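You operate a simulated robot arm through the tools that you are given. There is no shell and no other tool. Be economical: measure what you need, move in short steps, check, and stop when the job is done.

The job below is to be done with a simulated robot arm. You get a single attempt, and the scene is never put back.

## Task
Tighten the belt, set the tension in the green band and seam the sleeve in the cups.
Fine: do belt and tension before you switch the cup seamer on; end with the clutch lever at stop and the switch off; leave the sleeves in the rack.

The check looks at the end state, three seconds after you hand in, the way a careful person would. Anything else that was tipped, shoved, dropped, spilled or broken makes it a failure.

## Robot
A 7-joint arm with a two-finger parallel gripper, fixed in place. Base frame: the origin is at the foot of the arm, x ahead of it, y to its left, z up. Lengths are in mm, angles in rad, forces in N, time in s.
With the tool pointing down near the work surface it reaches from about 420 to 900 mm from the base axis. Its first joint turns from -2.007 to 2.007 rad. Payload 3.91 kg.
The TCP is the grasp point between the finger pads, 30 mm short of the fingertips. In the tool frame z runs along the fingers and y along their closing line. Largest opening 110 mm; finger width 20, thickness 10; the body of the gripper, 48 by 112 mm, starts 55 mm behind the TCP.
Orientation is that of the tool frame in the base frame, as a unit quaternion [x, y, z, w]. With the fingers straight down and closing along the base's y, the tool's x points along the base's -x, its y along +y and its z along -z.

## Interface
- The arm moves only by the tool apply_moves. Its argument "commands" is a list of rows, each a list of 3 entries, a list of its own where there are three numbers: the shift along the tool's x, y, z in mm, then the turn, a rotation vector about the tool's x, y, z in rad, then the gripper command, from -1 (fully open) to 1 (shut), values between in proportion. In form: [[[tx, ty, tz], [ax, ay, az], grip], ...]. A call has 1 to 8 rows; each row is the pose to reach, as a shift and turn from the pose commanded when the call began, along the tool's axes at that moment. Each row takes 0.2 s and may step no farther than 50 mm and 0.15 rad from the row before; otherwise, or with a gripper value out of range, the whole call is refused. A pose out of reach is approached as far as the arm can. The call stops where the force on the tool passes 90 N (or 10 N more than at its start, if that is more) or the arm is blocked; 0.2 s more then pass. The fingers move at their own pace (about 153 mm/s each) and stop on an object; they squeeze with about 45 N. The grip force told is the motor's: it shows also when the fingers shut on nothing. Time passes only in rows, and 0.2 s behind the last, so rows that repeat a pose let the fingers close. The reply holds the time, the measured pose of the TCP, the force on the tool along the base axes, the opening and the grip force, in the units named above and with some noise, with the torque about the TCP (base axes, N m) and any sound that the robot's microphone picked up.
- Cameras (640 x 400 px; columns grow to the right, rows downward): "scene" is fixed at [401.1, -500.8, 1430]; the picture's right is [0.85, -0.53, 0.00], its down [-0.37, -0.60, -0.71] and it looks along [0.37, 0.60, -0.71] (base axes); focal length 350 px, centre (320, 200). "wrist" rides on the gripper at [72, 17, -103] in the tool frame; the picture's right is [-0.23, 0.97, 0.00], its down [-0.76, -0.18, -0.62] and it looks along [-0.61, -0.14, 0.78] (tool axes); focal length 222 px, centre (320, 200). There is no depth. A picture from a camera that has moved, and an enlarged one, comes with that camera's place and axes in the base frame and with its lens.
- grab_frame(camera): a new picture of that camera. No time passes.
- move_column(by): slides the trunk up (or, below 0, down) by that many mm; the arm rides with it, the base frame stays. It gives what a move gives, with no picture.
- inspect(camera, box): a new picture of the part [left, top, right, bottom] of that camera's present view, enlarged. No time passes.
- close_job(): hands the job in; it is judged then, once.

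Work in short steps. Places have to be worked out from the pictures, the camera data and where the tool is seen: move nearer, look again, correct. Check each grasp and each placing, and mend what went wrong. You have 120 turns and 64 pictures in all, those below and enlarged ones among them. Open the gripper and draw the arm clear of the work before you hand the job in, unless the task says otherwise; then end with one line.

The tools are called after "Request:" as a command line: name --argument value ..., lists and objects as JSON in quotes. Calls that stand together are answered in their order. apply_moves: Moves the arm, as the interface text tells. Its arguments: {"type":"object","properties":{"commands":{"type":"array","items":{"type":"array"}}},"required":["commands"]} The other tools are called the same way: move_column (by) slides the trunk up or down; grab_frame (camera) takes a picture; inspect (camera, box) takes an enlarged picture of a part of a camera's view; close_job () hands the job in.

At the start:

```text
t: 0.0
position: [601.4, 287.9, 1037.7]
tcp_rot: [0.0, 1.0, -0.001, 0.0]
ft_force: [-0.3, 0.5, 0.2]
moment: [0.01, 0.03, 0.0]
gripper_width: 110.2
grasp_force: 0.1
trunk travel left (down, up): [-750.0, 240.0]
```

scene: 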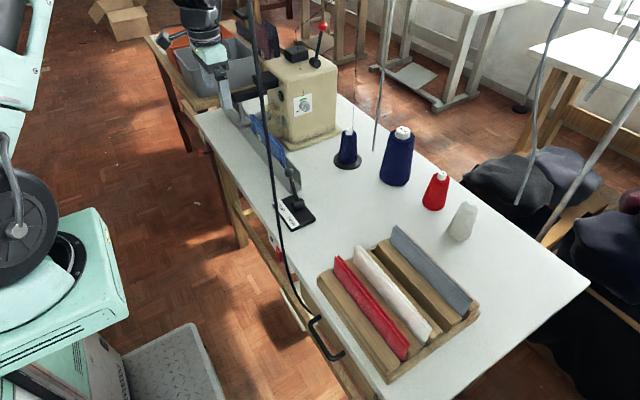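
wrist: 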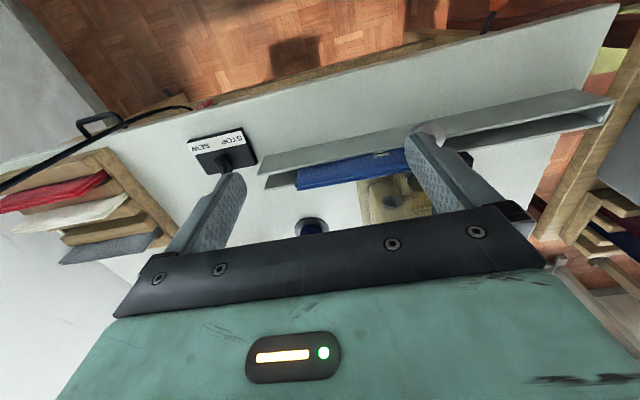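

The scene shows a cup seamer machine, a stop/sew lever, a sleeve rack. I look closer at the machine and the lever.

Request:
inspect --camera "scene" --box '[220, 0, 380, 100]'

Request:
inspect --camera "scene" --box '[200, 80, 360, 240]'

Request:
inspect --camera "wrist" --box '[160, 60, 640, 260]'

```text
4.00 times, centred on (300, 50) of scene
camera zoom: at [401.1, -500.8, 1430.0], right [0.85, -0.53, 0.0], down [-0.37, -0.6, -0.71], along [0.37, 0.6, -0.71], focal length 1401 px, centre (400, 800)
```

zoom: 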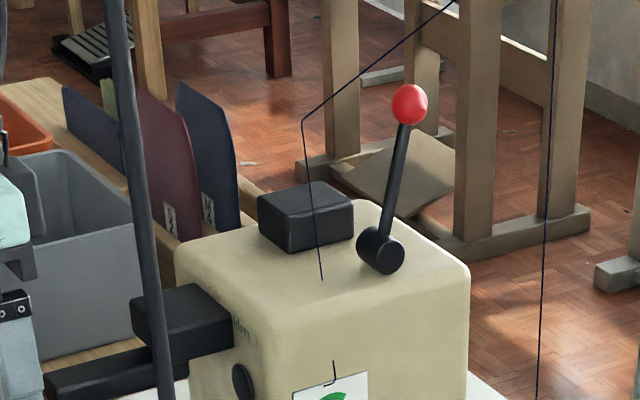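

```text
2.50 times, centred on (280, 160) of scene
camera zoom: at [401.1, -500.8, 1430.0], right [0.85, -0.53, 0.0], down [-0.37, -0.6, -0.71], along [0.37, 0.6, -0.71], focal length 876 px, centre (420, 300)
```

zoom: 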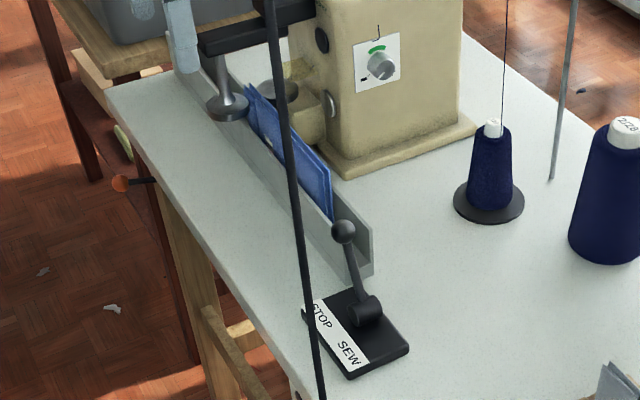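

```text
1.33 times, centred on (400, 160) of wrist
camera zoom: at [528.7, 305.7, 1141.2], right [0.23, 0.97, 0.0], down [0.76, -0.18, 0.62], along [0.61, -0.14, -0.78], focal length 296 px, centre (213, 253)
```

zoom: 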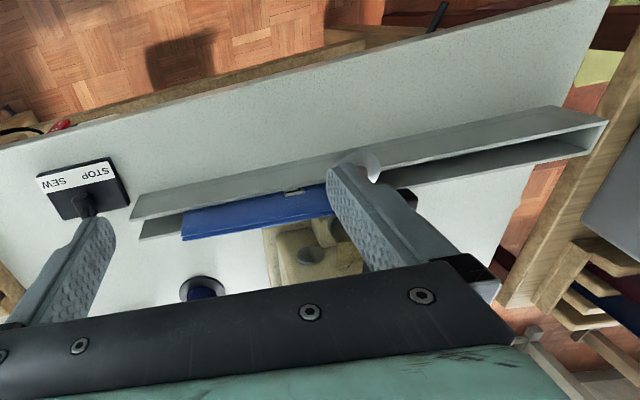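

The lever plate lies at about (680, 75, 746), so the table is around z 735. I look more closely at the front edge items and the back.

Request:
inspect --camera "scene" --box '[220, 200, 380, 380]'

Request:
inspect --camera "scene" --box '[180, 60, 320, 160]'

```text
2.22 times, centred on (300, 290) of scene
camera zoom: at [401.1, -500.8, 1430.0], right [0.85, -0.53, 0.0], down [-0.37, -0.6, -0.71], along [0.37, 0.6, -0.71], focal length 779 px, centre (364, 0)
```

zoom: 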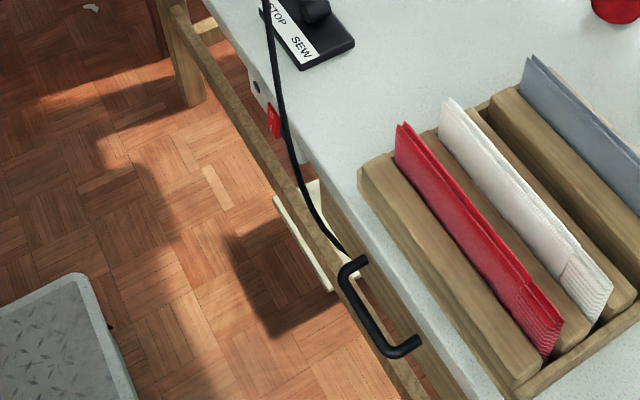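

```text
4.00 times, centred on (250, 110) of scene
camera zoom: at [401.1, -500.8, 1430.0], right [0.85, -0.53, 0.0], down [-0.37, -0.6, -0.71], along [0.37, 0.6, -0.71], focal length 1401 px, centre (600, 560)
```

zoom: 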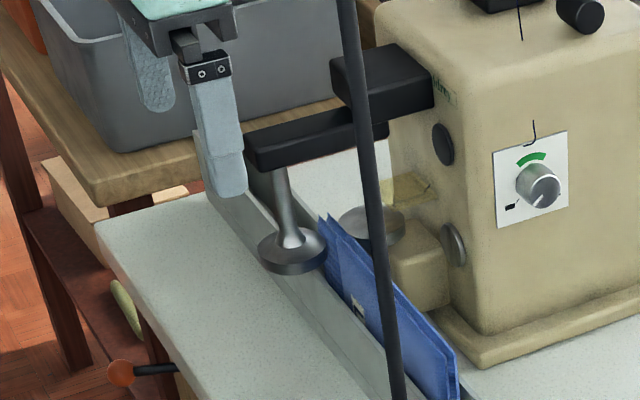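

The red rocker switch seems to be under the front edge and an orange ball lever at the far front edge. I back the arm off toward the base in front of the table edge, then lower it to look.

Request:
apply_moves --commands '[[[45, -20, 0], [0, 0, 0], -1], [[90, -60, 0], [0, 0, 0], -1], [[135, -100, 0], [0, 0, 0], -1], [[150, -140, 0], [0, 0, 0], -1], [[150, -180, 0], [0, 0, 0], -1]]'

Request:
move_column --by -170

Request:
grab_frame --camera "wrist"

Request:
grab_frame --camera "scene"

```text
refused: row 2 steps farther than a row can; nothing moved
```

```text
t: 1.9
position: [601.1, 289.9, 867.6]
tcp_rot: [0.001, 1.0, 0.0, -0.001]
ft_force: [-0.4, -0.5, -0.4]
moment: [0.0, 0.03, -0.02]
gripper_width: 110.2
grasp_force: 0.1
trunk travel left (down, up): [-580.0, 410.0]
```

```text
56 pictures are left
camera wrist: at [528.7, 305.8, 971.2], right [0.23, 0.97, 0.0], down [0.76, -0.18, 0.62], along [0.61, -0.14, -0.78], focal length 222 px, centre (320, 200)
```

wrist: 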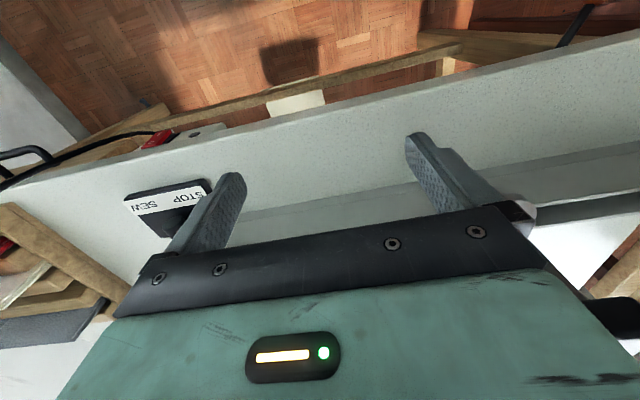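

```text
55 pictures are left
```

scene: 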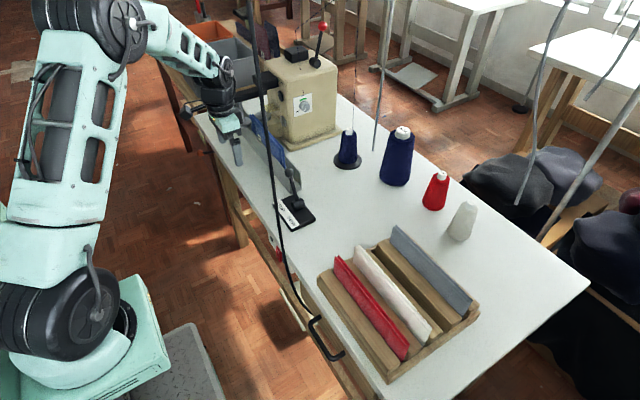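

The lowering happened at x 601 without contact. Now I pull back in x and go right to view the front edge.

Request:
apply_moves --commands '[[[45, 0, 0], [0, 0, 0], -1], [[90, 0, 0], [0, 0, 0], -1], [[130, -25, 0], [0, 0, 0], -1], [[140, -70, 0], [0, 0, 0], -1], [[140, -115, 0], [0, 0, 0], -1], [[140, -160, 0], [0, 0, 0], -1]]'

Request:
grab_frame --camera "wrist"

```text
t: 3.3
position: [459.9, 128.6, 867.8]
tcp_rot: [-0.001, 1.0, 0.0, 0.0]
ft_force: [0.3, -0.5, -0.1]
moment: [0.03, -0.02, 0.03]
gripper_width: 110.2
grasp_force: 0.0
trunk travel left (down, up): [-580.0, 410.0]
```

```text
54 pictures are left
camera wrist: at [388.1, 145.7, 971.4], right [0.23, 0.97, 0.0], down [0.76, -0.18, 0.62], along [0.61, -0.14, -0.78], focal length 222 px, centre (320, 200)
```

wrist: 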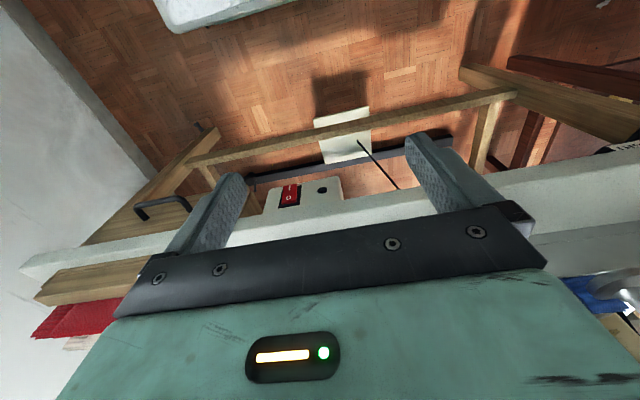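

Request:
inspect --camera "wrist" --box '[220, 80, 440, 220]'

```text
2.86 times, centred on (330, 150) of wrist
camera zoom: at [388.1, 145.7, 971.4], right [0.23, 0.97, 0.0], down [0.76, -0.18, 0.62], along [0.61, -0.14, -0.78], focal length 635 px, centre (291, 343)
```

zoom: 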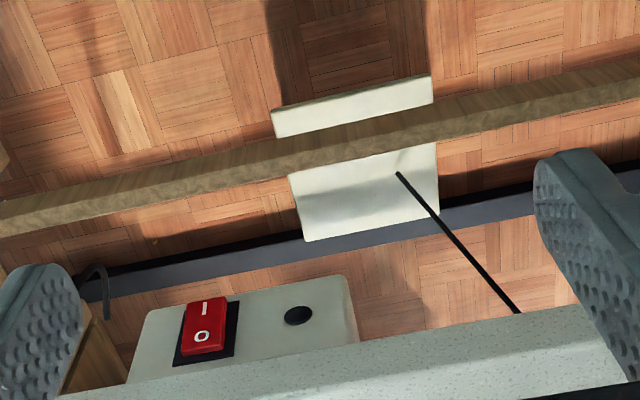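

The switch is a rocker with I below and O above on a plate hanging under the front edge. Now I move left to see the orange lever.

Request:
apply_moves --commands '[[[0, 48, 0], [0, 0, 0], -1], [[0, 96, 0], [0, 0, 0], -1], [[0, 144, 0], [0, 0, 0], -1], [[0, 192, 0], [0, 0, 0], -1], [[0, 240, 0], [0, 0, 0], -1], [[0, 288, 0], [0, 0, 0], -1], [[0, 336, 0], [0, 0, 0], -1], [[0, 370, 0], [0, 0, 0], -1]]'

Request:
grab_frame --camera "wrist"

Request:
inspect --camera "scene" --box '[160, 20, 360, 150]'

```text
t: 5.1
position: [460.5, 498.2, 867.7]
tcp_rot: [0.001, 1.0, 0.0, 0.0]
ft_force: [-0.5, -0.2, 0.1]
moment: [0.01, -0.02, 0.01]
gripper_width: 110.1
grasp_force: 0.0
trunk travel left (down, up): [-580.0, 410.0]
```

```text
52 pictures are left
camera wrist: at [388.4, 516.6, 971.0], right [0.23, 0.97, 0.0], down [0.76, -0.18, 0.62], along [0.61, -0.14, -0.78], focal length 222 px, centre (320, 200)
```

wrist: 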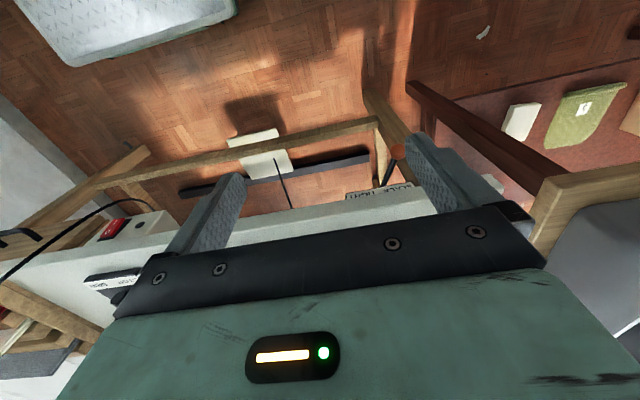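

```text
3.08 times, centred on (260, 85) of scene
camera zoom: at [401.1, -500.8, 1430.0], right [0.85, -0.53, 0.0], down [-0.37, -0.6, -0.71], along [0.37, 0.6, -0.71], focal length 1078 px, centre (505, 554)
```

zoom: 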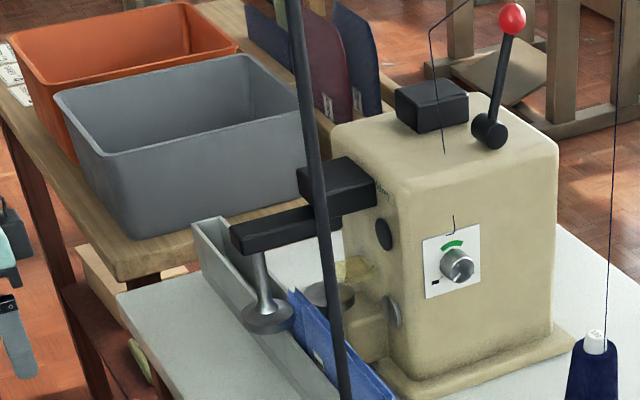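

There's a label next to the orange ball on the front edge; I enlarge it.

Request:
inspect --camera "wrist" --box '[330, 130, 450, 220]'

```text
4.44 times, centred on (390, 175) of wrist
camera zoom: at [388.4, 516.6, 971.0], right [0.23, 0.97, 0.0], down [0.76, -0.18, 0.62], along [0.61, -0.14, -0.78], focal length 987 px, centre (9, 311)
```

zoom: 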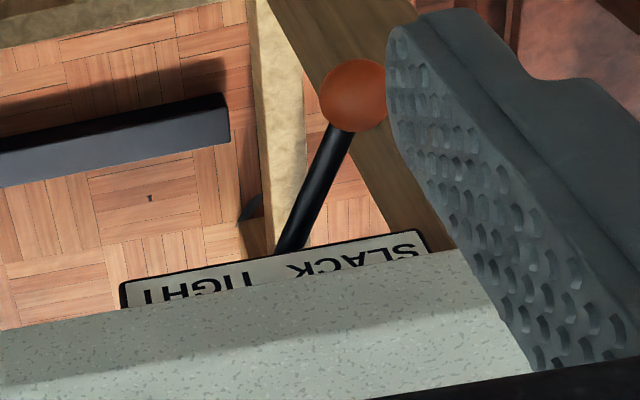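

The belt lever's orange ball is near (571, 602, 644) on the SLACK side; TIGHT lies toward −y. I lower the column for a level look.

Request:
move_column --by -170

Request:
grab_frame --camera "wrist"

```text
t: 7.0
position: [461.1, 499.4, 697.2]
tcp_rot: [0.0, 1.0, 0.0, -0.001]
ft_force: [-0.7, 1.0, 0.1]
moment: [-0.01, 0.0, 0.01]
gripper_width: 110.1
grasp_force: 0.0
trunk travel left (down, up): [-410.0, 580.0]
```

```text
49 pictures are left
camera wrist: at [388.3, 516.7, 801.1], right [0.23, 0.97, 0.0], down [0.76, -0.18, 0.62], along [0.61, -0.14, -0.78], focal length 222 px, centre (320, 200)
```

wrist: 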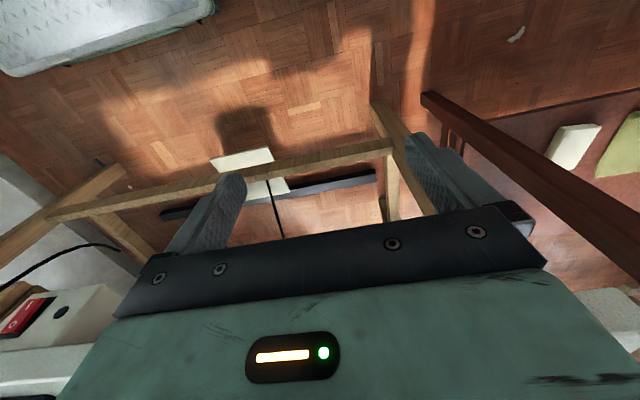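

The gripper hides the lever here; I raise halfway.

Request:
move_column --by 95

Request:
inspect --camera "wrist" --box '[240, 120, 480, 270]'

Request:
inspect --camera "scene" --box '[170, 110, 250, 180]'

```text
t: 8.3
position: [460.6, 498.9, 792.7]
tcp_rot: [0.001, 1.0, 0.0, 0.0]
ft_force: [0.7, 0.4, 1.2]
moment: [-0.05, -0.02, -0.01]
gripper_width: 110.1
grasp_force: 0.1
trunk travel left (down, up): [-505.0, 485.0]
```

```text
2.67 times, centred on (360, 195) of wrist
camera zoom: at [388.3, 516.7, 895.9], right [0.23, 0.97, 0.0], down [0.76, -0.18, 0.62], along [0.61, -0.14, -0.78], focal length 592 px, centre (213, 213)
```

zoom: 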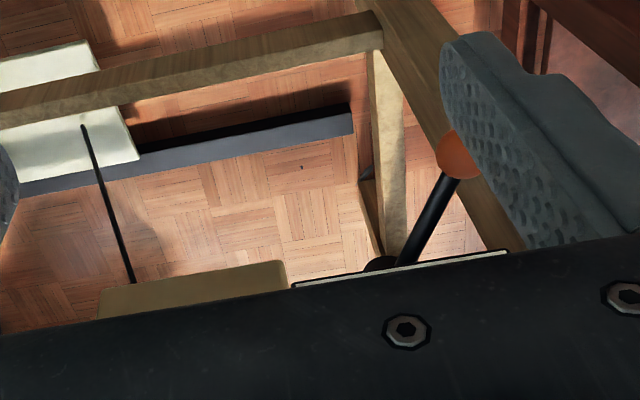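

```text
5.71 times, centred on (210, 145) of scene
camera zoom: at [401.1, -500.8, 1430.0], right [0.85, -0.53, 0.0], down [-0.37, -0.6, -0.71], along [0.37, 0.6, -0.71], focal length 2002 px, centre (949, 514)
```

zoom: 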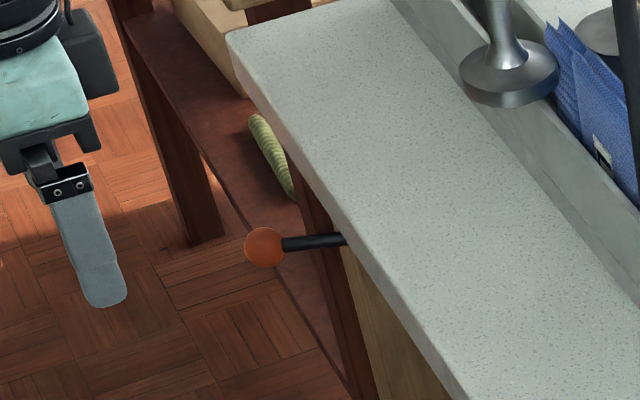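

Ball is at about (573, 601, 642), rod pivoting near (620, 555, 669) under the edge. I close the fingers, go to the +y side of the ball in front of the edge.

Request:
apply_moves --commands '[[[0, 48, 0], [0, 0, 0], 1], [[0, 96, 0], [0, 0, 0], 1], [[0, 144, 0], [0, 0, 0], 1], [[0, 146, 48], [0, 0, 0], 1], [[0, 146, 96], [0, 0, 0], 1], [[0, 146, 133], [0, 0, 0], 1], [[-48, 146, 133], [0, 0, 0], 1], [[-60, 146, 133], [0, 0, 0], 1]]'

Request:
inspect --camera "wrist" --box '[100, 60, 480, 300]'

Request:
inspect --camera "scene" --box '[150, 90, 250, 190]'

```text
t: 10.1
position: [474.3, 553.7, 667.3]
tcp_rot: [0.0, 1.0, -0.001, -0.001]
ft_force: [0.3, -0.3, -0.4]
moment: [-0.01, 0.04, 0.02]
gripper_width: 0.0
grasp_force: 38.0
out of reach, approached as far as the arm can: row 2, 3, 4, 5, 6, 7, 8
trunk travel left (down, up): [-505.0, 485.0]
```

```text
1.67 times, centred on (290, 180) of wrist
camera zoom: at [401.9, 570.6, 770.3], right [0.23, 0.97, 0.0], down [0.76, -0.18, 0.62], along [0.61, -0.14, -0.78], focal length 370 px, centre (370, 233)
```

zoom: 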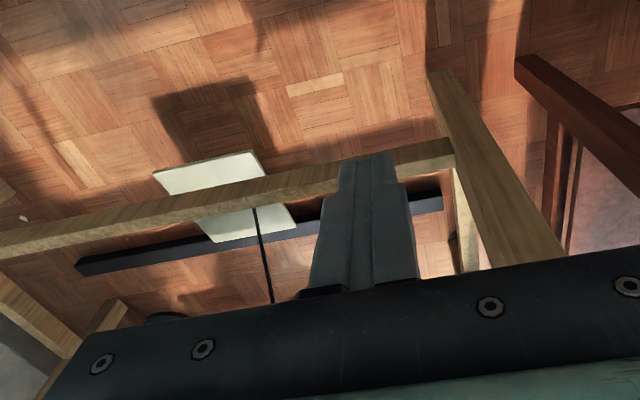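

```text
4.00 times, centred on (200, 140) of scene
camera zoom: at [401.1, -500.8, 1430.0], right [0.85, -0.53, 0.0], down [-0.37, -0.6, -0.71], along [0.37, 0.6, -0.71], focal length 1401 px, centre (800, 440)
```

zoom: 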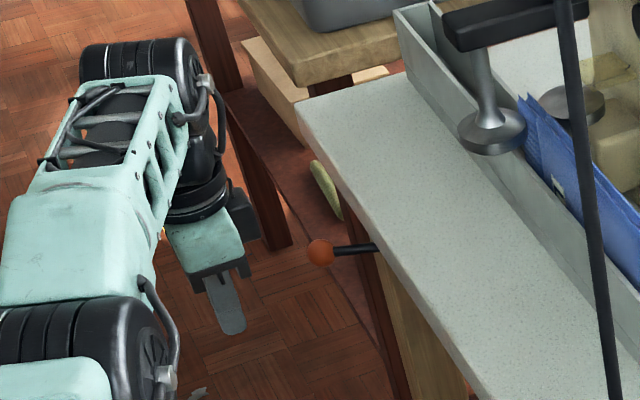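

The arm's y reach was limited, probably by a wrist joint; yawing the tool with the arm should help. I turn the tool about the vertical first, without shifting.

Request:
apply_moves --commands '[[[0, 0, 0], [0, 0, -0.14], 1], [[0, 0, 0], [0, 0, -0.28], 1], [[0, 0, 0], [0, 0, -0.42], 1], [[0, 0, 0], [0, 0, -0.56], 1]]'

```text
t: 11.1
position: [473.9, 553.0, 666.2]
tcp_rot: [-0.278, 0.961, -0.001, 0.0]
ft_force: [0.2, -0.2, 0.4]
moment: [0.03, -0.04, 0.01]
gripper_width: 0.0
grasp_force: 38.3
trunk travel left (down, up): [-505.0, 485.0]
```

I need a small tilt so the gripper body clears the table lip (edge x≈597). I undo most of the yaw, then tilt the fingers forward and open to straddle the ball.

Request:
apply_moves --commands '[[[0, 0, 0], [0, 0, 0.14], 0], [[0, 0, 0], [0, 0, 0.28], 0], [[0, 0, 0], [0, 0, 0.42], 0], [[0, 0, 0], [0, 0, 0.46], 0]]'

Request:
apply_moves --commands '[[[0, 0, 0], [0, -0.14, 0], 0], [[0, 0, 0], [0, -0.28, 0], 0], [[0, 0, 0], [0, -0.42, 0], 0], [[0, 0, 0], [0, -0.5, 0], 0]]'

Request:
grab_frame --camera "wrist"

```text
t: 12.1
position: [474.8, 553.3, 665.6]
tcp_rot: [-0.048, 0.999, -0.001, 0.0]
ft_force: [0.2, 0.1, -0.4]
moment: [0.04, 0.0, 0.02]
gripper_width: 55.0
grasp_force: 0.2
trunk travel left (down, up): [-505.0, 485.0]
```

```text
t: 13.1
position: [482.0, 586.9, 661.7]
tcp_rot: [-0.048, 0.967, 0.012, 0.248]
ft_force: [0.0, -0.4, 0.8]
moment: [0.01, 0.0, 0.0]
gripper_width: 55.1
grasp_force: 0.1
out of reach, approached as far as the arm can: row 1, 2, 3, 4
trunk travel left (down, up): [-505.0, 485.0]
```

```text
44 pictures are left
camera wrist: at [367.7, 592.4, 717.3], right [0.1, 0.99, 0.11], down [0.38, -0.14, 0.91], along [0.92, -0.05, -0.39], focal length 222 px, centre (320, 200)
```

wrist: 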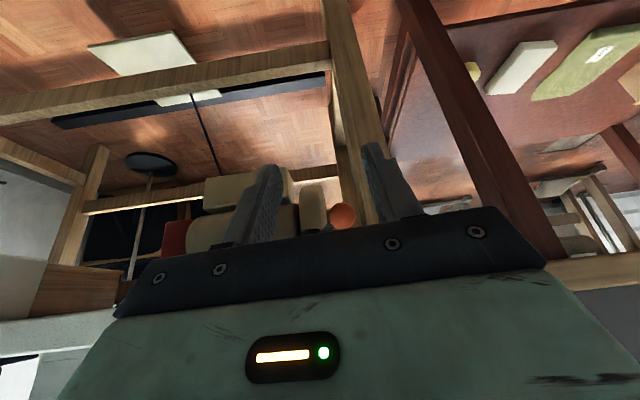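

The ball appears right between the fingers; I zoom in on it.

Request:
inspect --camera "wrist" --box '[220, 130, 440, 260]'

```text
2.91 times, centred on (330, 195) of wrist
camera zoom: at [367.7, 592.4, 717.3], right [0.1, 0.99, 0.11], down [0.38, -0.14, 0.91], along [0.92, -0.05, -0.39], focal length 646 px, centre (291, 214)
```

zoom: 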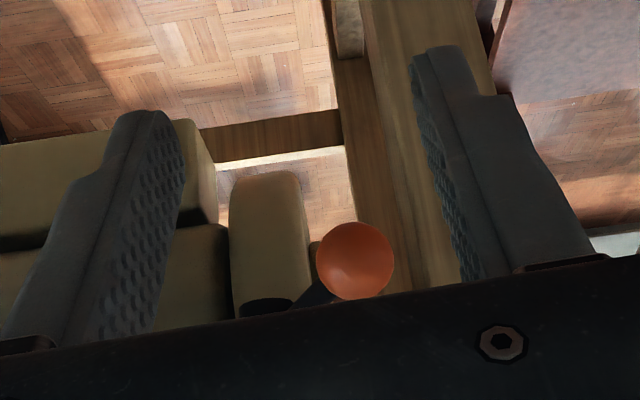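

I advance so the ball sits between the fingers near the tips.

Request:
apply_moves --commands '[[[0, 10, 0], [0, 0, 0], 0], [[-30, 9, 20], [0, 0, 0], 0], [[-55, 7, 36], [0, 0, 0], 0], [[-72, 5.4, 48], [0, 0, 0], 0]]'

Request:
inspect --camera "wrist" --box '[220, 100, 440, 230]'

Request:
inspect --camera "scene" --box '[150, 90, 250, 190]'

```text
t: 14.1
position: [543.0, 571.1, 657.8]
tcp_rot: [-0.048, 0.968, 0.012, 0.247]
ft_force: [-0.5, 0.8, -1.3]
moment: [-0.03, 0.03, 0.03]
gripper_width: 54.7
grasp_force: 0.3
out of reach, approached as far as the arm can: row 1, 2, 3, 4
trunk travel left (down, up): [-505.0, 485.0]
```

```text
2.91 times, centred on (330, 165) of wrist
camera zoom: at [428.5, 577.1, 713.8], right [0.1, 0.99, 0.11], down [0.39, -0.14, 0.91], along [0.92, -0.05, -0.4], focal length 646 px, centre (291, 302)
```

zoom: 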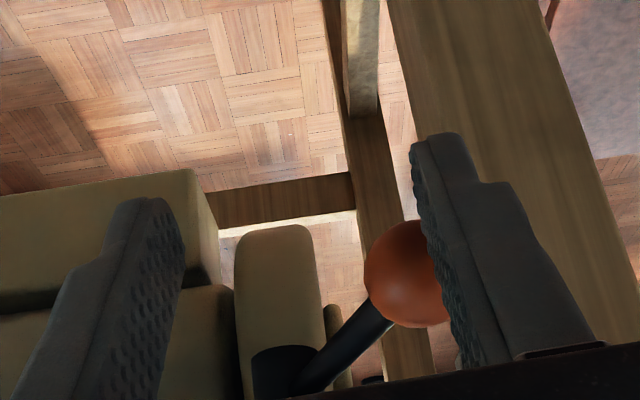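

```text
4.00 times, centred on (200, 140) of scene
camera zoom: at [401.1, -500.8, 1430.0], right [0.85, -0.53, 0.0], down [-0.37, -0.6, -0.71], along [0.37, 0.6, -0.71], focal length 1401 px, centre (800, 440)
```

zoom: 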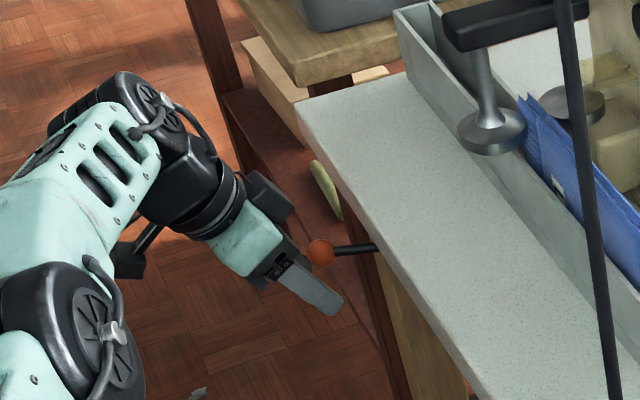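

Reach in +y is limited here, but with the fingers wide open the +y finger will be beyond the ball. I back off, open fully, then advance.

Request:
apply_moves --commands '[[[20, -2, -10], [0, 0, 0], 0], [[20, -2, -10], [0, 0, 0], -1], [[20, -2, -10], [0, 0, 0], -1], [[0, -2, 3], [0, 0, 0], -1], [[-15, -3, 13], [0, 0, 0], -1]]'

Request:
inspect --camera "wrist" --box '[240, 80, 480, 230]'

```text
t: 15.3
position: [558.4, 564.2, 654.3]
tcp_rot: [-0.049, 0.968, 0.012, 0.247]
ft_force: [0.3, 0.4, -0.4]
moment: [-0.03, 0.01, 0.0]
gripper_width: 109.9
grasp_force: 0.1
out of reach, approached as far as the arm can: row 5
trunk travel left (down, up): [-505.0, 485.0]
```

```text
2.67 times, centred on (360, 155) of wrist
camera zoom: at [445.4, 569.1, 710.7], right [0.1, 0.99, 0.11], down [0.39, -0.14, 0.91], along [0.92, -0.05, -0.4], focal length 592 px, centre (213, 320)
```

zoom: 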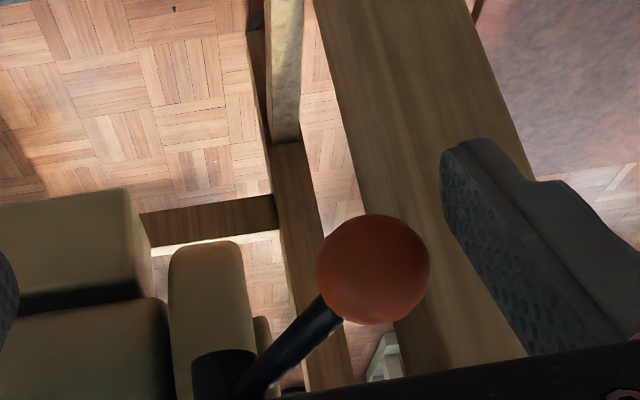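

The +y finger is past the ball. I draw it toward −y in steps.

Request:
apply_moves --commands '[[[1, -12, -1], [0, 0, 0], -1], [[2, -24, -1], [0, 0, 0], -1], [[3, -34, -2], [0, 0, 0], -1], [[4, -44, -2], [0, 0, 0], -1]]'

Request:
inspect --camera "wrist" --box '[240, 80, 480, 230]'

```text
t: 16.3
position: [560.3, 518.5, 654.0]
tcp_rot: [-0.048, 0.968, 0.013, 0.247]
ft_force: [-0.4, 0.1, -0.2]
moment: [0.01, 0.0, -0.02]
gripper_width: 109.8
grasp_force: 0.1
trunk travel left (down, up): [-505.0, 485.0]
```

```text
2.67 times, centred on (360, 155) of wrist
camera zoom: at [445.9, 524.9, 710.6], right [0.1, 0.99, 0.11], down [0.39, -0.14, 0.91], along [0.92, -0.05, -0.4], focal length 592 px, centre (213, 320)
```

zoom: 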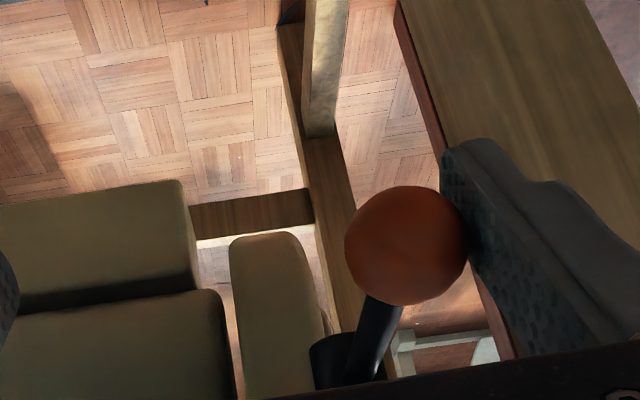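

The ball follows. I continue toward TIGHT.

Request:
apply_moves --commands '[[[1, -10, -1], [0, 0, 0], -1], [[2, -20, -1], [0, 0, 0], -1], [[3, -30, -2], [0, 0, 0], -1], [[3, -36, -2], [0, 0, 0], -1]]'

Request:
inspect --camera "wrist" --box '[240, 80, 480, 230]'

```text
t: 17.3
position: [559.6, 484.1, 654.8]
tcp_rot: [-0.049, 0.968, 0.014, 0.247]
ft_force: [0.0, 0.4, -0.6]
moment: [-0.02, 0.01, 0.02]
gripper_width: 110.0
grasp_force: 0.1
trunk travel left (down, up): [-505.0, 485.0]
```

```text
2.67 times, centred on (360, 155) of wrist
camera zoom: at [445.0, 489.0, 711.0], right [0.1, 0.99, 0.11], down [0.39, -0.14, 0.91], along [0.92, -0.05, -0.4], focal length 592 px, centre (213, 320)
```

zoom: 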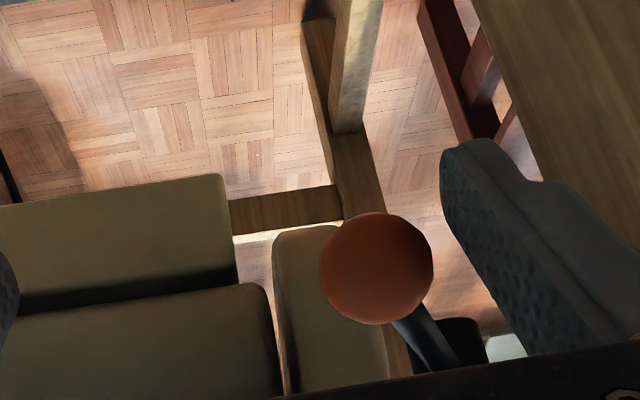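

The lever snapped over: ball now at y≈518, free of the finger. I nudge a bit further to be sure it's at the stop.

Request:
apply_moves --commands '[[[0.5, -7, 0], [0, 0, 0], -1], [[1, -12, -0.5], [0, 0, 0], -1], [[1, -15, -0.5], [0, 0, 0], -1]]'

Request:
inspect --camera "wrist" --box '[240, 80, 480, 230]'

```text
t: 18.1
position: [556.6, 474.3, 656.1]
tcp_rot: [-0.052, 0.967, 0.018, 0.247]
ft_force: [-0.3, 39.4, -7.5]
moment: [-0.01, -0.13, 0.39]
gripper_width: 110.3
grasp_force: 0.2
trunk travel left (down, up): [-505.0, 485.0]
```

```text
2.67 times, centred on (360, 155) of wrist
camera zoom: at [442.9, 478.3, 712.0], right [0.09, 0.99, 0.12], down [0.39, -0.15, 0.91], along [0.92, -0.04, -0.4], focal length 592 px, centre (213, 320)
```

zoom: 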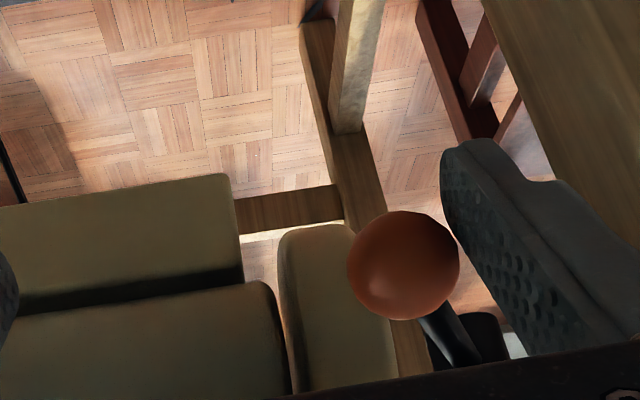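

The lever is at its hard stop (TIGHT). I release, withdraw from the edge and undo the tilt.

Request:
apply_moves --commands '[[[0, 12, 0], [0, 0, 0], -1], [[40, 14, -22], [0, 0, 0], -1], [[80, 16, -44], [0, 0, 0], -1]]'

Request:
apply_moves --commands '[[[0, 0, 0], [0, 0.14, 0], -1], [[0, 0, 0], [0, 0.28, 0], -1], [[0, 0, 0], [0, 0.42, 0], -1], [[0, 0, 0], [0, 0.5, 0], -1]]'

Request:
grab_frame --camera "wrist"

```text
t: 18.9
position: [475.6, 468.8, 656.3]
tcp_rot: [-0.041, 0.968, 0.008, 0.249]
ft_force: [0.1, 0.1, 0.7]
moment: [0.01, 0.0, 0.02]
gripper_width: 110.1
grasp_force: 0.1
trunk travel left (down, up): [-505.0, 485.0]
```

```text
t: 19.9
position: [466.2, 474.0, 656.9]
tcp_rot: [-0.05, 0.999, 0.0, -0.001]
ft_force: [-0.4, 0.2, 0.4]
moment: [-0.01, 0.01, 0.0]
gripper_width: 109.9
grasp_force: 0.0
trunk travel left (down, up): [-505.0, 485.0]
```

```text
36 pictures are left
camera wrist: at [393.0, 484.0, 759.2], right [0.13, 0.99, 0.0], down [0.78, -0.1, 0.62], along [0.62, -0.08, -0.78], focal length 222 px, centre (320, 200)
```

wrist: 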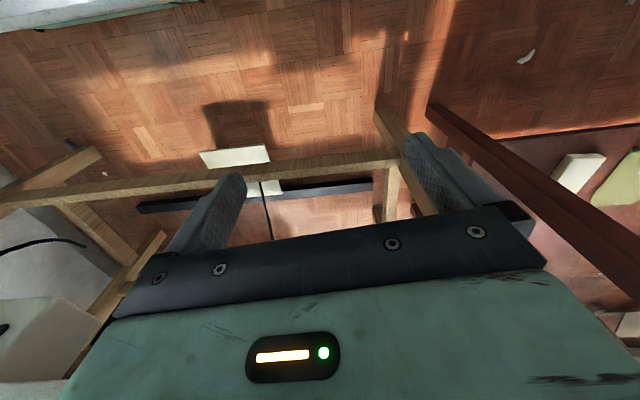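

Belt done. Now the tension dial: I zoom in from the scene camera on it and the machine top.

Request:
inspect --camera "scene" --box '[285, 90, 325, 122]'

```text
12.50 times, centred on (305, 106) of scene
camera zoom: at [401.1, -500.8, 1430.0], right [0.85, -0.53, 0.0], down [-0.37, -0.6, -0.71], along [0.37, 0.6, -0.71], focal length 4380 px, centre (508, 1375)
```

zoom: 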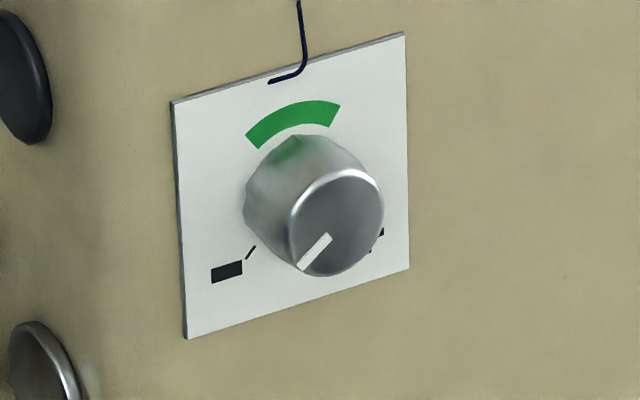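

The dial pointer sits at about 7:30, the green arc at 12, so it needs about 135° clockwise; knob ≈35 mm wide, 21 mm proud, near (857, 322, 877), facing −y. I raise the arm and return to mid-workspace to turn the tool horizontal.

Request:
move_column --by 300

Request:
apply_moves --commands '[[[0, -45, 0], [0, 0, 0.1], -1], [[0, -90, 0], [0, 0, 0.1], -1], [[0, -135, 0], [0, 0, 0.1], -1], [[-20, -180, 0], [0, 0, 0.1], -1], [[-50, -215, 0], [0, 0, 0.1], -1], [[-80, -250, 0], [0, 0, 0.1], -1], [[-110, -280, 0], [0, 0, 0.1], -1]]'

Request:
apply_moves --commands '[[[0, 0, 0], [-0.14, 0, 0], -1], [[0, 0, 0], [-0.28, 0, 0], -1], [[0, 0, 0], [-0.42, 0, 0], -1], [[0, 0, 0], [-0.56, 0, 0], -1], [[0, 0, 0], [-0.7, 0, 0], -1], [[0, 0, 0], [-0.84, 0, 0], -1], [[0, 0, 0], [-0.98, 0, 0], -1], [[0, 0, 0], [-1.12, 0, 0], -1]]'

Request:
apply_moves --commands '[[[0, 0, 0], [-0.15, 0, 0], -1], [[0, 0, 0], [-0.3, 0, 0], -1], [[0, 0, 0], [-0.45, 0, 0], -1]]'

```text
t: 22.9
position: [468.2, 473.7, 955.6]
tcp_rot: [-0.05, 0.999, 0.0, -0.001]
ft_force: [-0.4, 0.8, -0.7]
moment: [0.0, 0.01, 0.03]
gripper_width: 110.2
grasp_force: 0.1
trunk travel left (down, up): [-805.0, 185.0]
```

```text
t: 24.5
position: [604.7, 208.0, 955.3]
tcp_rot: [-0.001, 1.0, 0.001, 0.0]
ft_force: [-0.4, 0.4, 0.7]
moment: [-0.01, -0.01, 0.0]
gripper_width: 109.9
grasp_force: 0.0
trunk travel left (down, up): [-805.0, 185.0]
```

```text
t: 26.3
position: [604.6, 206.4, 955.2]
tcp_rot: [0.0, 0.847, 0.532, 0.002]
ft_force: [-1.3, 0.4, 1.0]
moment: [-0.02, 0.0, -0.01]
gripper_width: 110.1
grasp_force: 0.0
trunk travel left (down, up): [-805.0, 185.0]
```

```text
t: 27.3
position: [632.2, 189.1, 977.0]
tcp_rot: [-0.061, 0.743, 0.665, 0.04]
ft_force: [0.0, 0.5, -0.1]
moment: [-0.02, -0.03, -0.01]
gripper_width: 110.1
grasp_force: 0.1
trunk travel left (down, up): [-805.0, 185.0]
stopped in row 3: the arm was blocked; the commanded pose is now the measured one
```

The arm reported being blocked near the end of the turn; I look at the scene.

Request:
grab_frame --camera "scene"

Request:
grab_frame --camera "wrist"

```text
34 pictures are left
```

scene: 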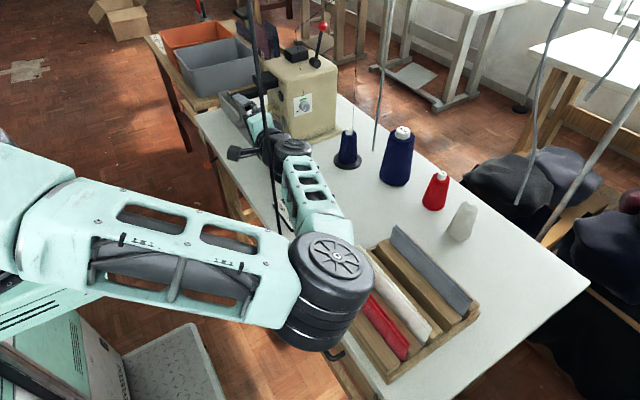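

```text
33 pictures are left
camera wrist: at [560.6, 85.9, 994.9], right [0.08, 0.11, 0.99], down [0.79, -0.61, 0.0], along [0.6, 0.78, -0.14], focal length 222 px, centre (320, 200)
```

wrist: 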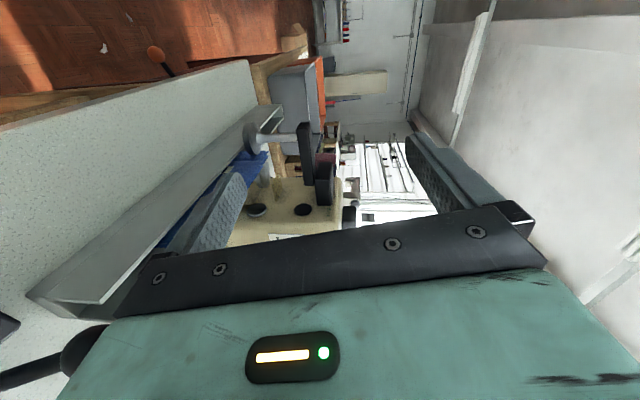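

No contact is visible; likely a joint limit. I carry on toward the dial in steps with the nearly horizontal tool.

Request:
apply_moves --commands '[[[-32, -14, 7], [0, 0, 0], -1], [[-64, -28, 14], [0, 0, 0], -1], [[-95, -42, 21], [0, 0, 0], -1]]'

```text
t: 28.1
position: [730.5, 211.0, 944.1]
tcp_rot: [-0.058, 0.741, 0.668, 0.038]
ft_force: [0.8, -0.7, 0.5]
moment: [0.0, 0.0, -0.02]
gripper_width: 110.0
grasp_force: 0.1
trunk travel left (down, up): [-805.0, 185.0]
```

I correct the orientation slightly here and look toward the dial.

Request:
apply_moves --commands '[[[0, 0, 0], [-0.06, -0.01, 0.07], -1], [[0, 0, 0], [-0.11, -0.02, 0.14], -1]]'

Request:
grab_frame --camera "wrist"

```text
t: 28.7
position: [737.2, 206.7, 951.3]
tcp_rot: [-0.008, 0.71, 0.705, 0.002]
ft_force: [0.2, -0.1, -0.1]
moment: [0.03, 0.02, 0.0]
gripper_width: 109.9
grasp_force: 0.1
trunk travel left (down, up): [-805.0, 185.0]
```

```text
32 pictures are left
camera wrist: at [664.1, 103.2, 967.5], right [0.21, 0.01, 0.98], down [0.77, -0.62, -0.16], along [0.6, 0.79, -0.14], focal length 222 px, centre (320, 200)
```

wrist: 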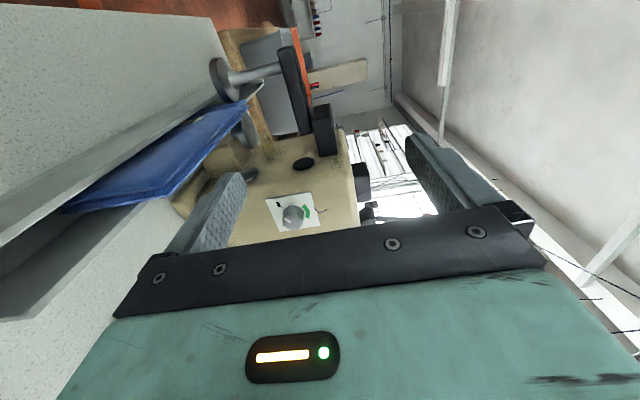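

Now the tool is horizontal and the dial is visible. Rough fix: knob front near (845, 298, 892). I move to a standoff in front of it.

Request:
apply_moves --commands '[[[-35, -20, 4], [0, 0, 0], -1], [[-70, -40, 8], [0, 0, 0], -1], [[-104, -60, 12], [0, 0, 0], -1]]'

Request:
grab_frame --camera "wrist"

Request:
grab_frame --camera "scene"

```text
t: 29.5
position: [834.2, 220.5, 885.9]
tcp_rot: [0.001, 0.704, 0.71, -0.004]
ft_force: [1.0, -2.2, -0.6]
moment: [-0.01, 0.01, 0.05]
gripper_width: 110.0
grasp_force: 0.0
trunk travel left (down, up): [-805.0, 185.0]
```

```text
31 pictures are left
camera wrist: at [763.3, 116.1, 902.0], right [0.23, -0.01, 0.97], down [0.76, -0.62, -0.19], along [0.6, 0.79, -0.14], focal length 222 px, centre (320, 200)
```

wrist: 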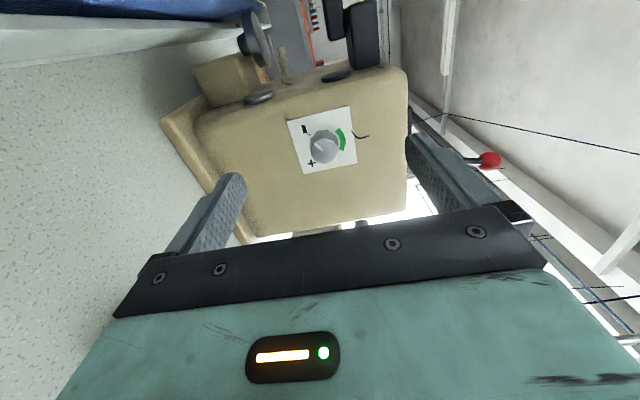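

```text
30 pictures are left
```

scene: 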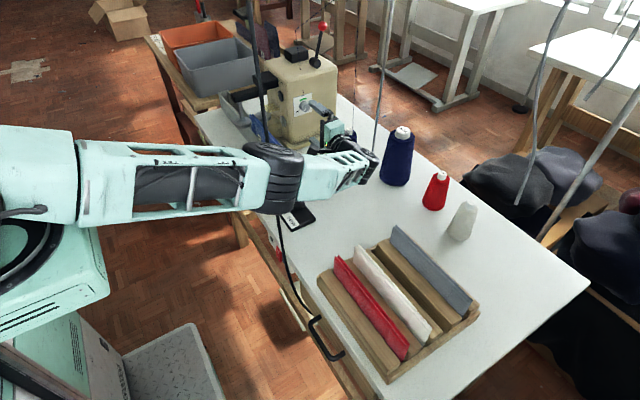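

Knob front now fixes well at (849.5, 306, 888) from two cameras. I align with its axis and move in so the tips cover the knob.

Request:
apply_moves --commands '[[[-15.5, 2, 10], [0, 0, 0], -0.3], [[-15.5, 2, 40], [0, 0, 0], -0.3], [[-15.5, 2, 55], [0, 0, 0], -0.3]]'

Request:
inspect --camera "wrist" --box '[180, 80, 500, 280]'

```text
t: 30.3
position: [833.3, 270.0, 897.1]
tcp_rot: [-0.001, 0.706, 0.709, -0.004]
ft_force: [0.4, -0.5, 0.3]
moment: [0.01, 0.0, 0.0]
gripper_width: 71.4
grasp_force: 0.1
out of reach, approached as far as the arm can: row 1, 2, 3
trunk travel left (down, up): [-805.0, 185.0]
```

```text
2.00 times, centred on (340, 180) of wrist
camera zoom: at [761.1, 166.5, 912.4], right [0.23, 0.0, 0.97], down [0.77, -0.62, -0.18], along [0.6, 0.79, -0.14], focal length 444 px, centre (280, 240)
```

zoom: 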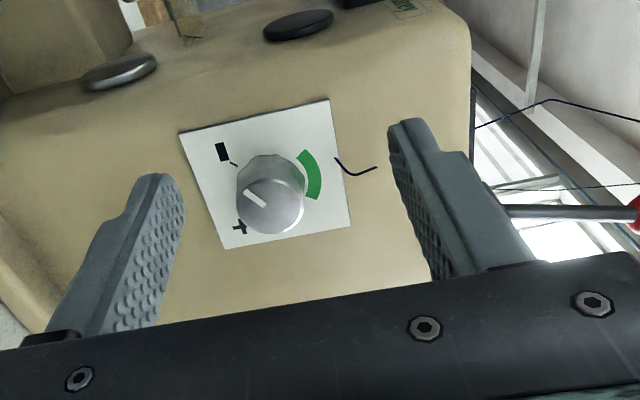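

x reach ends short of the knob; lowering the trunk should bring the shoulder closer to level. I back off a little, raise the tool, and lower the trunk 60.

Request:
apply_moves --commands '[[[5, 20, -25], [0, 0, 0], -0.3], [[10, 45, -25], [0, 0, 0], -0.3]]'

Request:
move_column --by -70

Request:
apply_moves --commands '[[[-12, 8, 0], [0, 0, 0], -0.3], [[-24, 16, 0], [0, 0, 0], -0.3]]'

```text
t: 30.9
position: [821.0, 246.1, 940.3]
tcp_rot: [-0.002, 0.706, 0.709, -0.005]
ft_force: [0.0, -0.5, -0.2]
moment: [0.0, 0.02, -0.04]
gripper_width: 71.7
grasp_force: 0.0
trunk travel left (down, up): [-805.0, 185.0]
```

```text
t: 31.9
position: [822.7, 246.0, 869.9]
tcp_rot: [-0.001, 0.706, 0.708, -0.004]
ft_force: [0.2, -0.6, -1.0]
moment: [-0.01, 0.01, 0.01]
gripper_width: 71.6
grasp_force: 0.0
trunk travel left (down, up): [-735.0, 255.0]
```

```text
t: 32.5
position: [846.0, 245.8, 885.4]
tcp_rot: [-0.002, 0.706, 0.708, -0.004]
ft_force: [0.4, -0.4, -0.2]
moment: [0.01, 0.02, 0.0]
gripper_width: 71.7
grasp_force: 0.0
trunk travel left (down, up): [-735.0, 255.0]
```

Reach is fine now; the latest picture also gives (849.7, 306, 888). I move in over the knob.

Request:
apply_moves --commands '[[[-4, 2.5, 20], [0, 0, 0], -0.3], [[-4, 2.5, 45], [0, 0, 0], -0.3], [[-4, 2.5, 45], [0, 0, 0], -0.3]]'

Request:
inspect --camera "wrist" --box '[180, 80, 500, 280]'

```text
t: 33.3
position: [850.2, 290.3, 888.2]
tcp_rot: [-0.001, 0.706, 0.708, -0.004]
ft_force: [0.1, -0.1, -0.8]
moment: [0.0, -0.02, 0.02]
gripper_width: 71.6
grasp_force: 0.0
trunk travel left (down, up): [-735.0, 255.0]
```

```text
2.00 times, centred on (340, 180) of wrist
camera zoom: at [778.3, 186.9, 905.4], right [0.23, 0.0, 0.97], down [0.77, -0.62, -0.18], along [0.6, 0.79, -0.14], focal length 444 px, centre (280, 240)
```

zoom: 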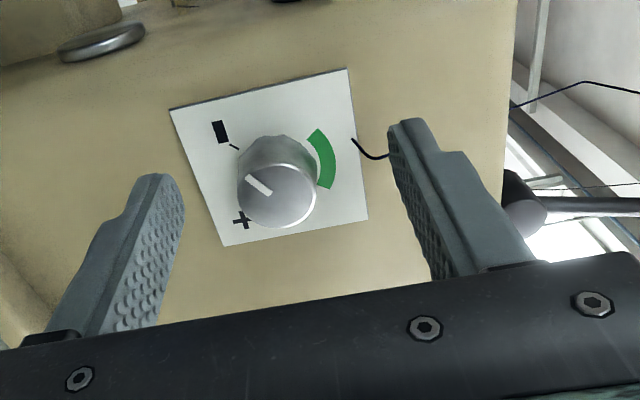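

The tips straddle the knob. I close on it and turn +0.8 rad clockwise.

Request:
apply_moves --commands '[[[0, 0, 0], [0, 0, 0], 1], [[0, 0, 0], [0, 0, 0], 1], [[0, 0, 0], [0, 0, 0.14], 1], [[0, 0, 0], [0, 0, 0.28], 1], [[0, 0, 0], [0, 0, 0.42], 1], [[0, 0, 0], [0, 0, 0.56], 1], [[0, 0, 0], [0, 0, 0.7], 1], [[0, 0, 0], [0, 0, 0.8], 1]]'

Request:
inspect --camera "wrist" --box '[180, 80, 500, 280]'

```text
t: 35.1
position: [851.4, 291.0, 892.3]
tcp_rot: [0.273, 0.648, 0.654, -0.279]
ft_force: [12.3, 0.6, 16.4]
moment: [0.62, -0.19, -0.08]
gripper_width: 27.4
grasp_force: 45.5
trunk travel left (down, up): [-735.0, 255.0]
```

```text
2.00 times, centred on (340, 180) of wrist
camera zoom: at [814.7, 186.9, 955.7], right [0.86, 0.0, 0.51], down [0.4, -0.62, -0.68], along [0.32, 0.79, -0.53], focal length 444 px, centre (280, 240)
```

zoom: 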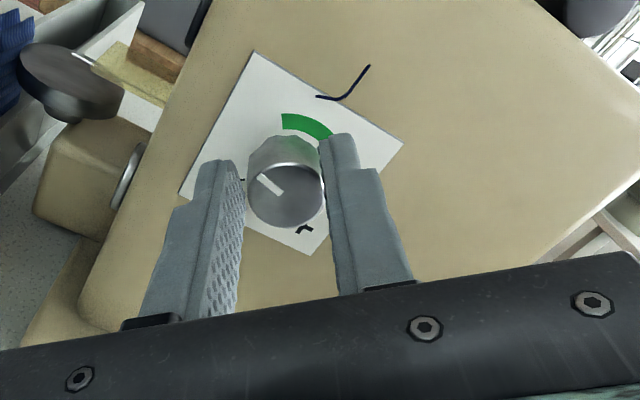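

It turned about 45° with the gripper. Now I open, roll back, with a small centring correction, and regrip.

Request:
apply_moves --commands '[[[0, 0, 0], [0, 0, 0], -0.3], [[0, 0, 0], [0, 0, 0], -0.3], [[1.5, 2.8, 0], [0, 0, -0.14], -0.3], [[1.5, 2.8, 0], [0, 0, -0.28], -0.3], [[1.5, 2.8, 0], [0, 0, -0.42], -0.3], [[1.5, 2.8, 0], [0, 0, -0.56], -0.3], [[1.5, 2.8, 0], [0, 0, -0.7], -0.3], [[1.5, 2.8, 0], [0, 0, -0.8], -0.3]]'

Request:
apply_moves --commands '[[[0, 0, 0], [0, 0, 0], 1], [[0, 0, 0], [0, 0, 0], 1]]'

Request:
apply_moves --commands '[[[0, 0, 0], [0, 0, 0.14], 1], [[0, 0, 0], [0, 0, 0.28], 1], [[0, 0, 0], [0, 0, 0.42], 1], [[0, 0, 0], [0, 0, 0.56], 1], [[0, 0, 0], [0, 0, 0.7], 1], [[0, 0, 0], [0, 0, 0.78], 1]]'

Request:
inspect --camera "wrist" --box '[180, 80, 500, 280]'

```text
t: 36.9
position: [851.9, 291.8, 890.9]
tcp_rot: [-0.004, 0.706, 0.708, -0.004]
ft_force: [-0.6, 1.0, 0.9]
moment: [-0.02, 0.01, -0.01]
gripper_width: 71.3
grasp_force: 0.1
trunk travel left (down, up): [-735.0, 255.0]
```

```text
t: 37.5
position: [849.3, 291.6, 885.3]
tcp_rot: [-0.001, 0.708, 0.706, -0.006]
ft_force: [-6.1, -1.3, -32.4]
moment: [-1.11, 0.35, -1.11]
gripper_width: 27.7
grasp_force: 44.7
trunk travel left (down, up): [-735.0, 255.0]
```

```text
t: 38.9
position: [852.5, 291.8, 891.2]
tcp_rot: [0.268, 0.652, 0.654, -0.273]
ft_force: [13.2, 7.8, -13.4]
moment: [-0.21, 0.0, -0.25]
gripper_width: 27.4
grasp_force: 44.6
trunk travel left (down, up): [-735.0, 255.0]
```

```text
2.00 times, centred on (340, 180) of wrist
camera zoom: at [814.2, 187.9, 955.0], right [0.85, 0.0, 0.53], down [0.42, -0.62, -0.67], along [0.33, 0.79, -0.53], focal length 444 px, centre (280, 240)
```

zoom: 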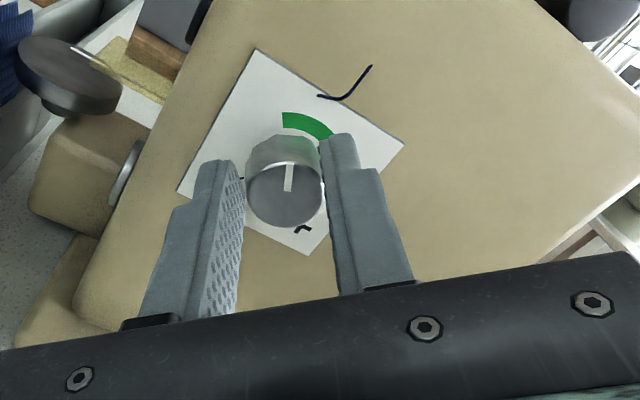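

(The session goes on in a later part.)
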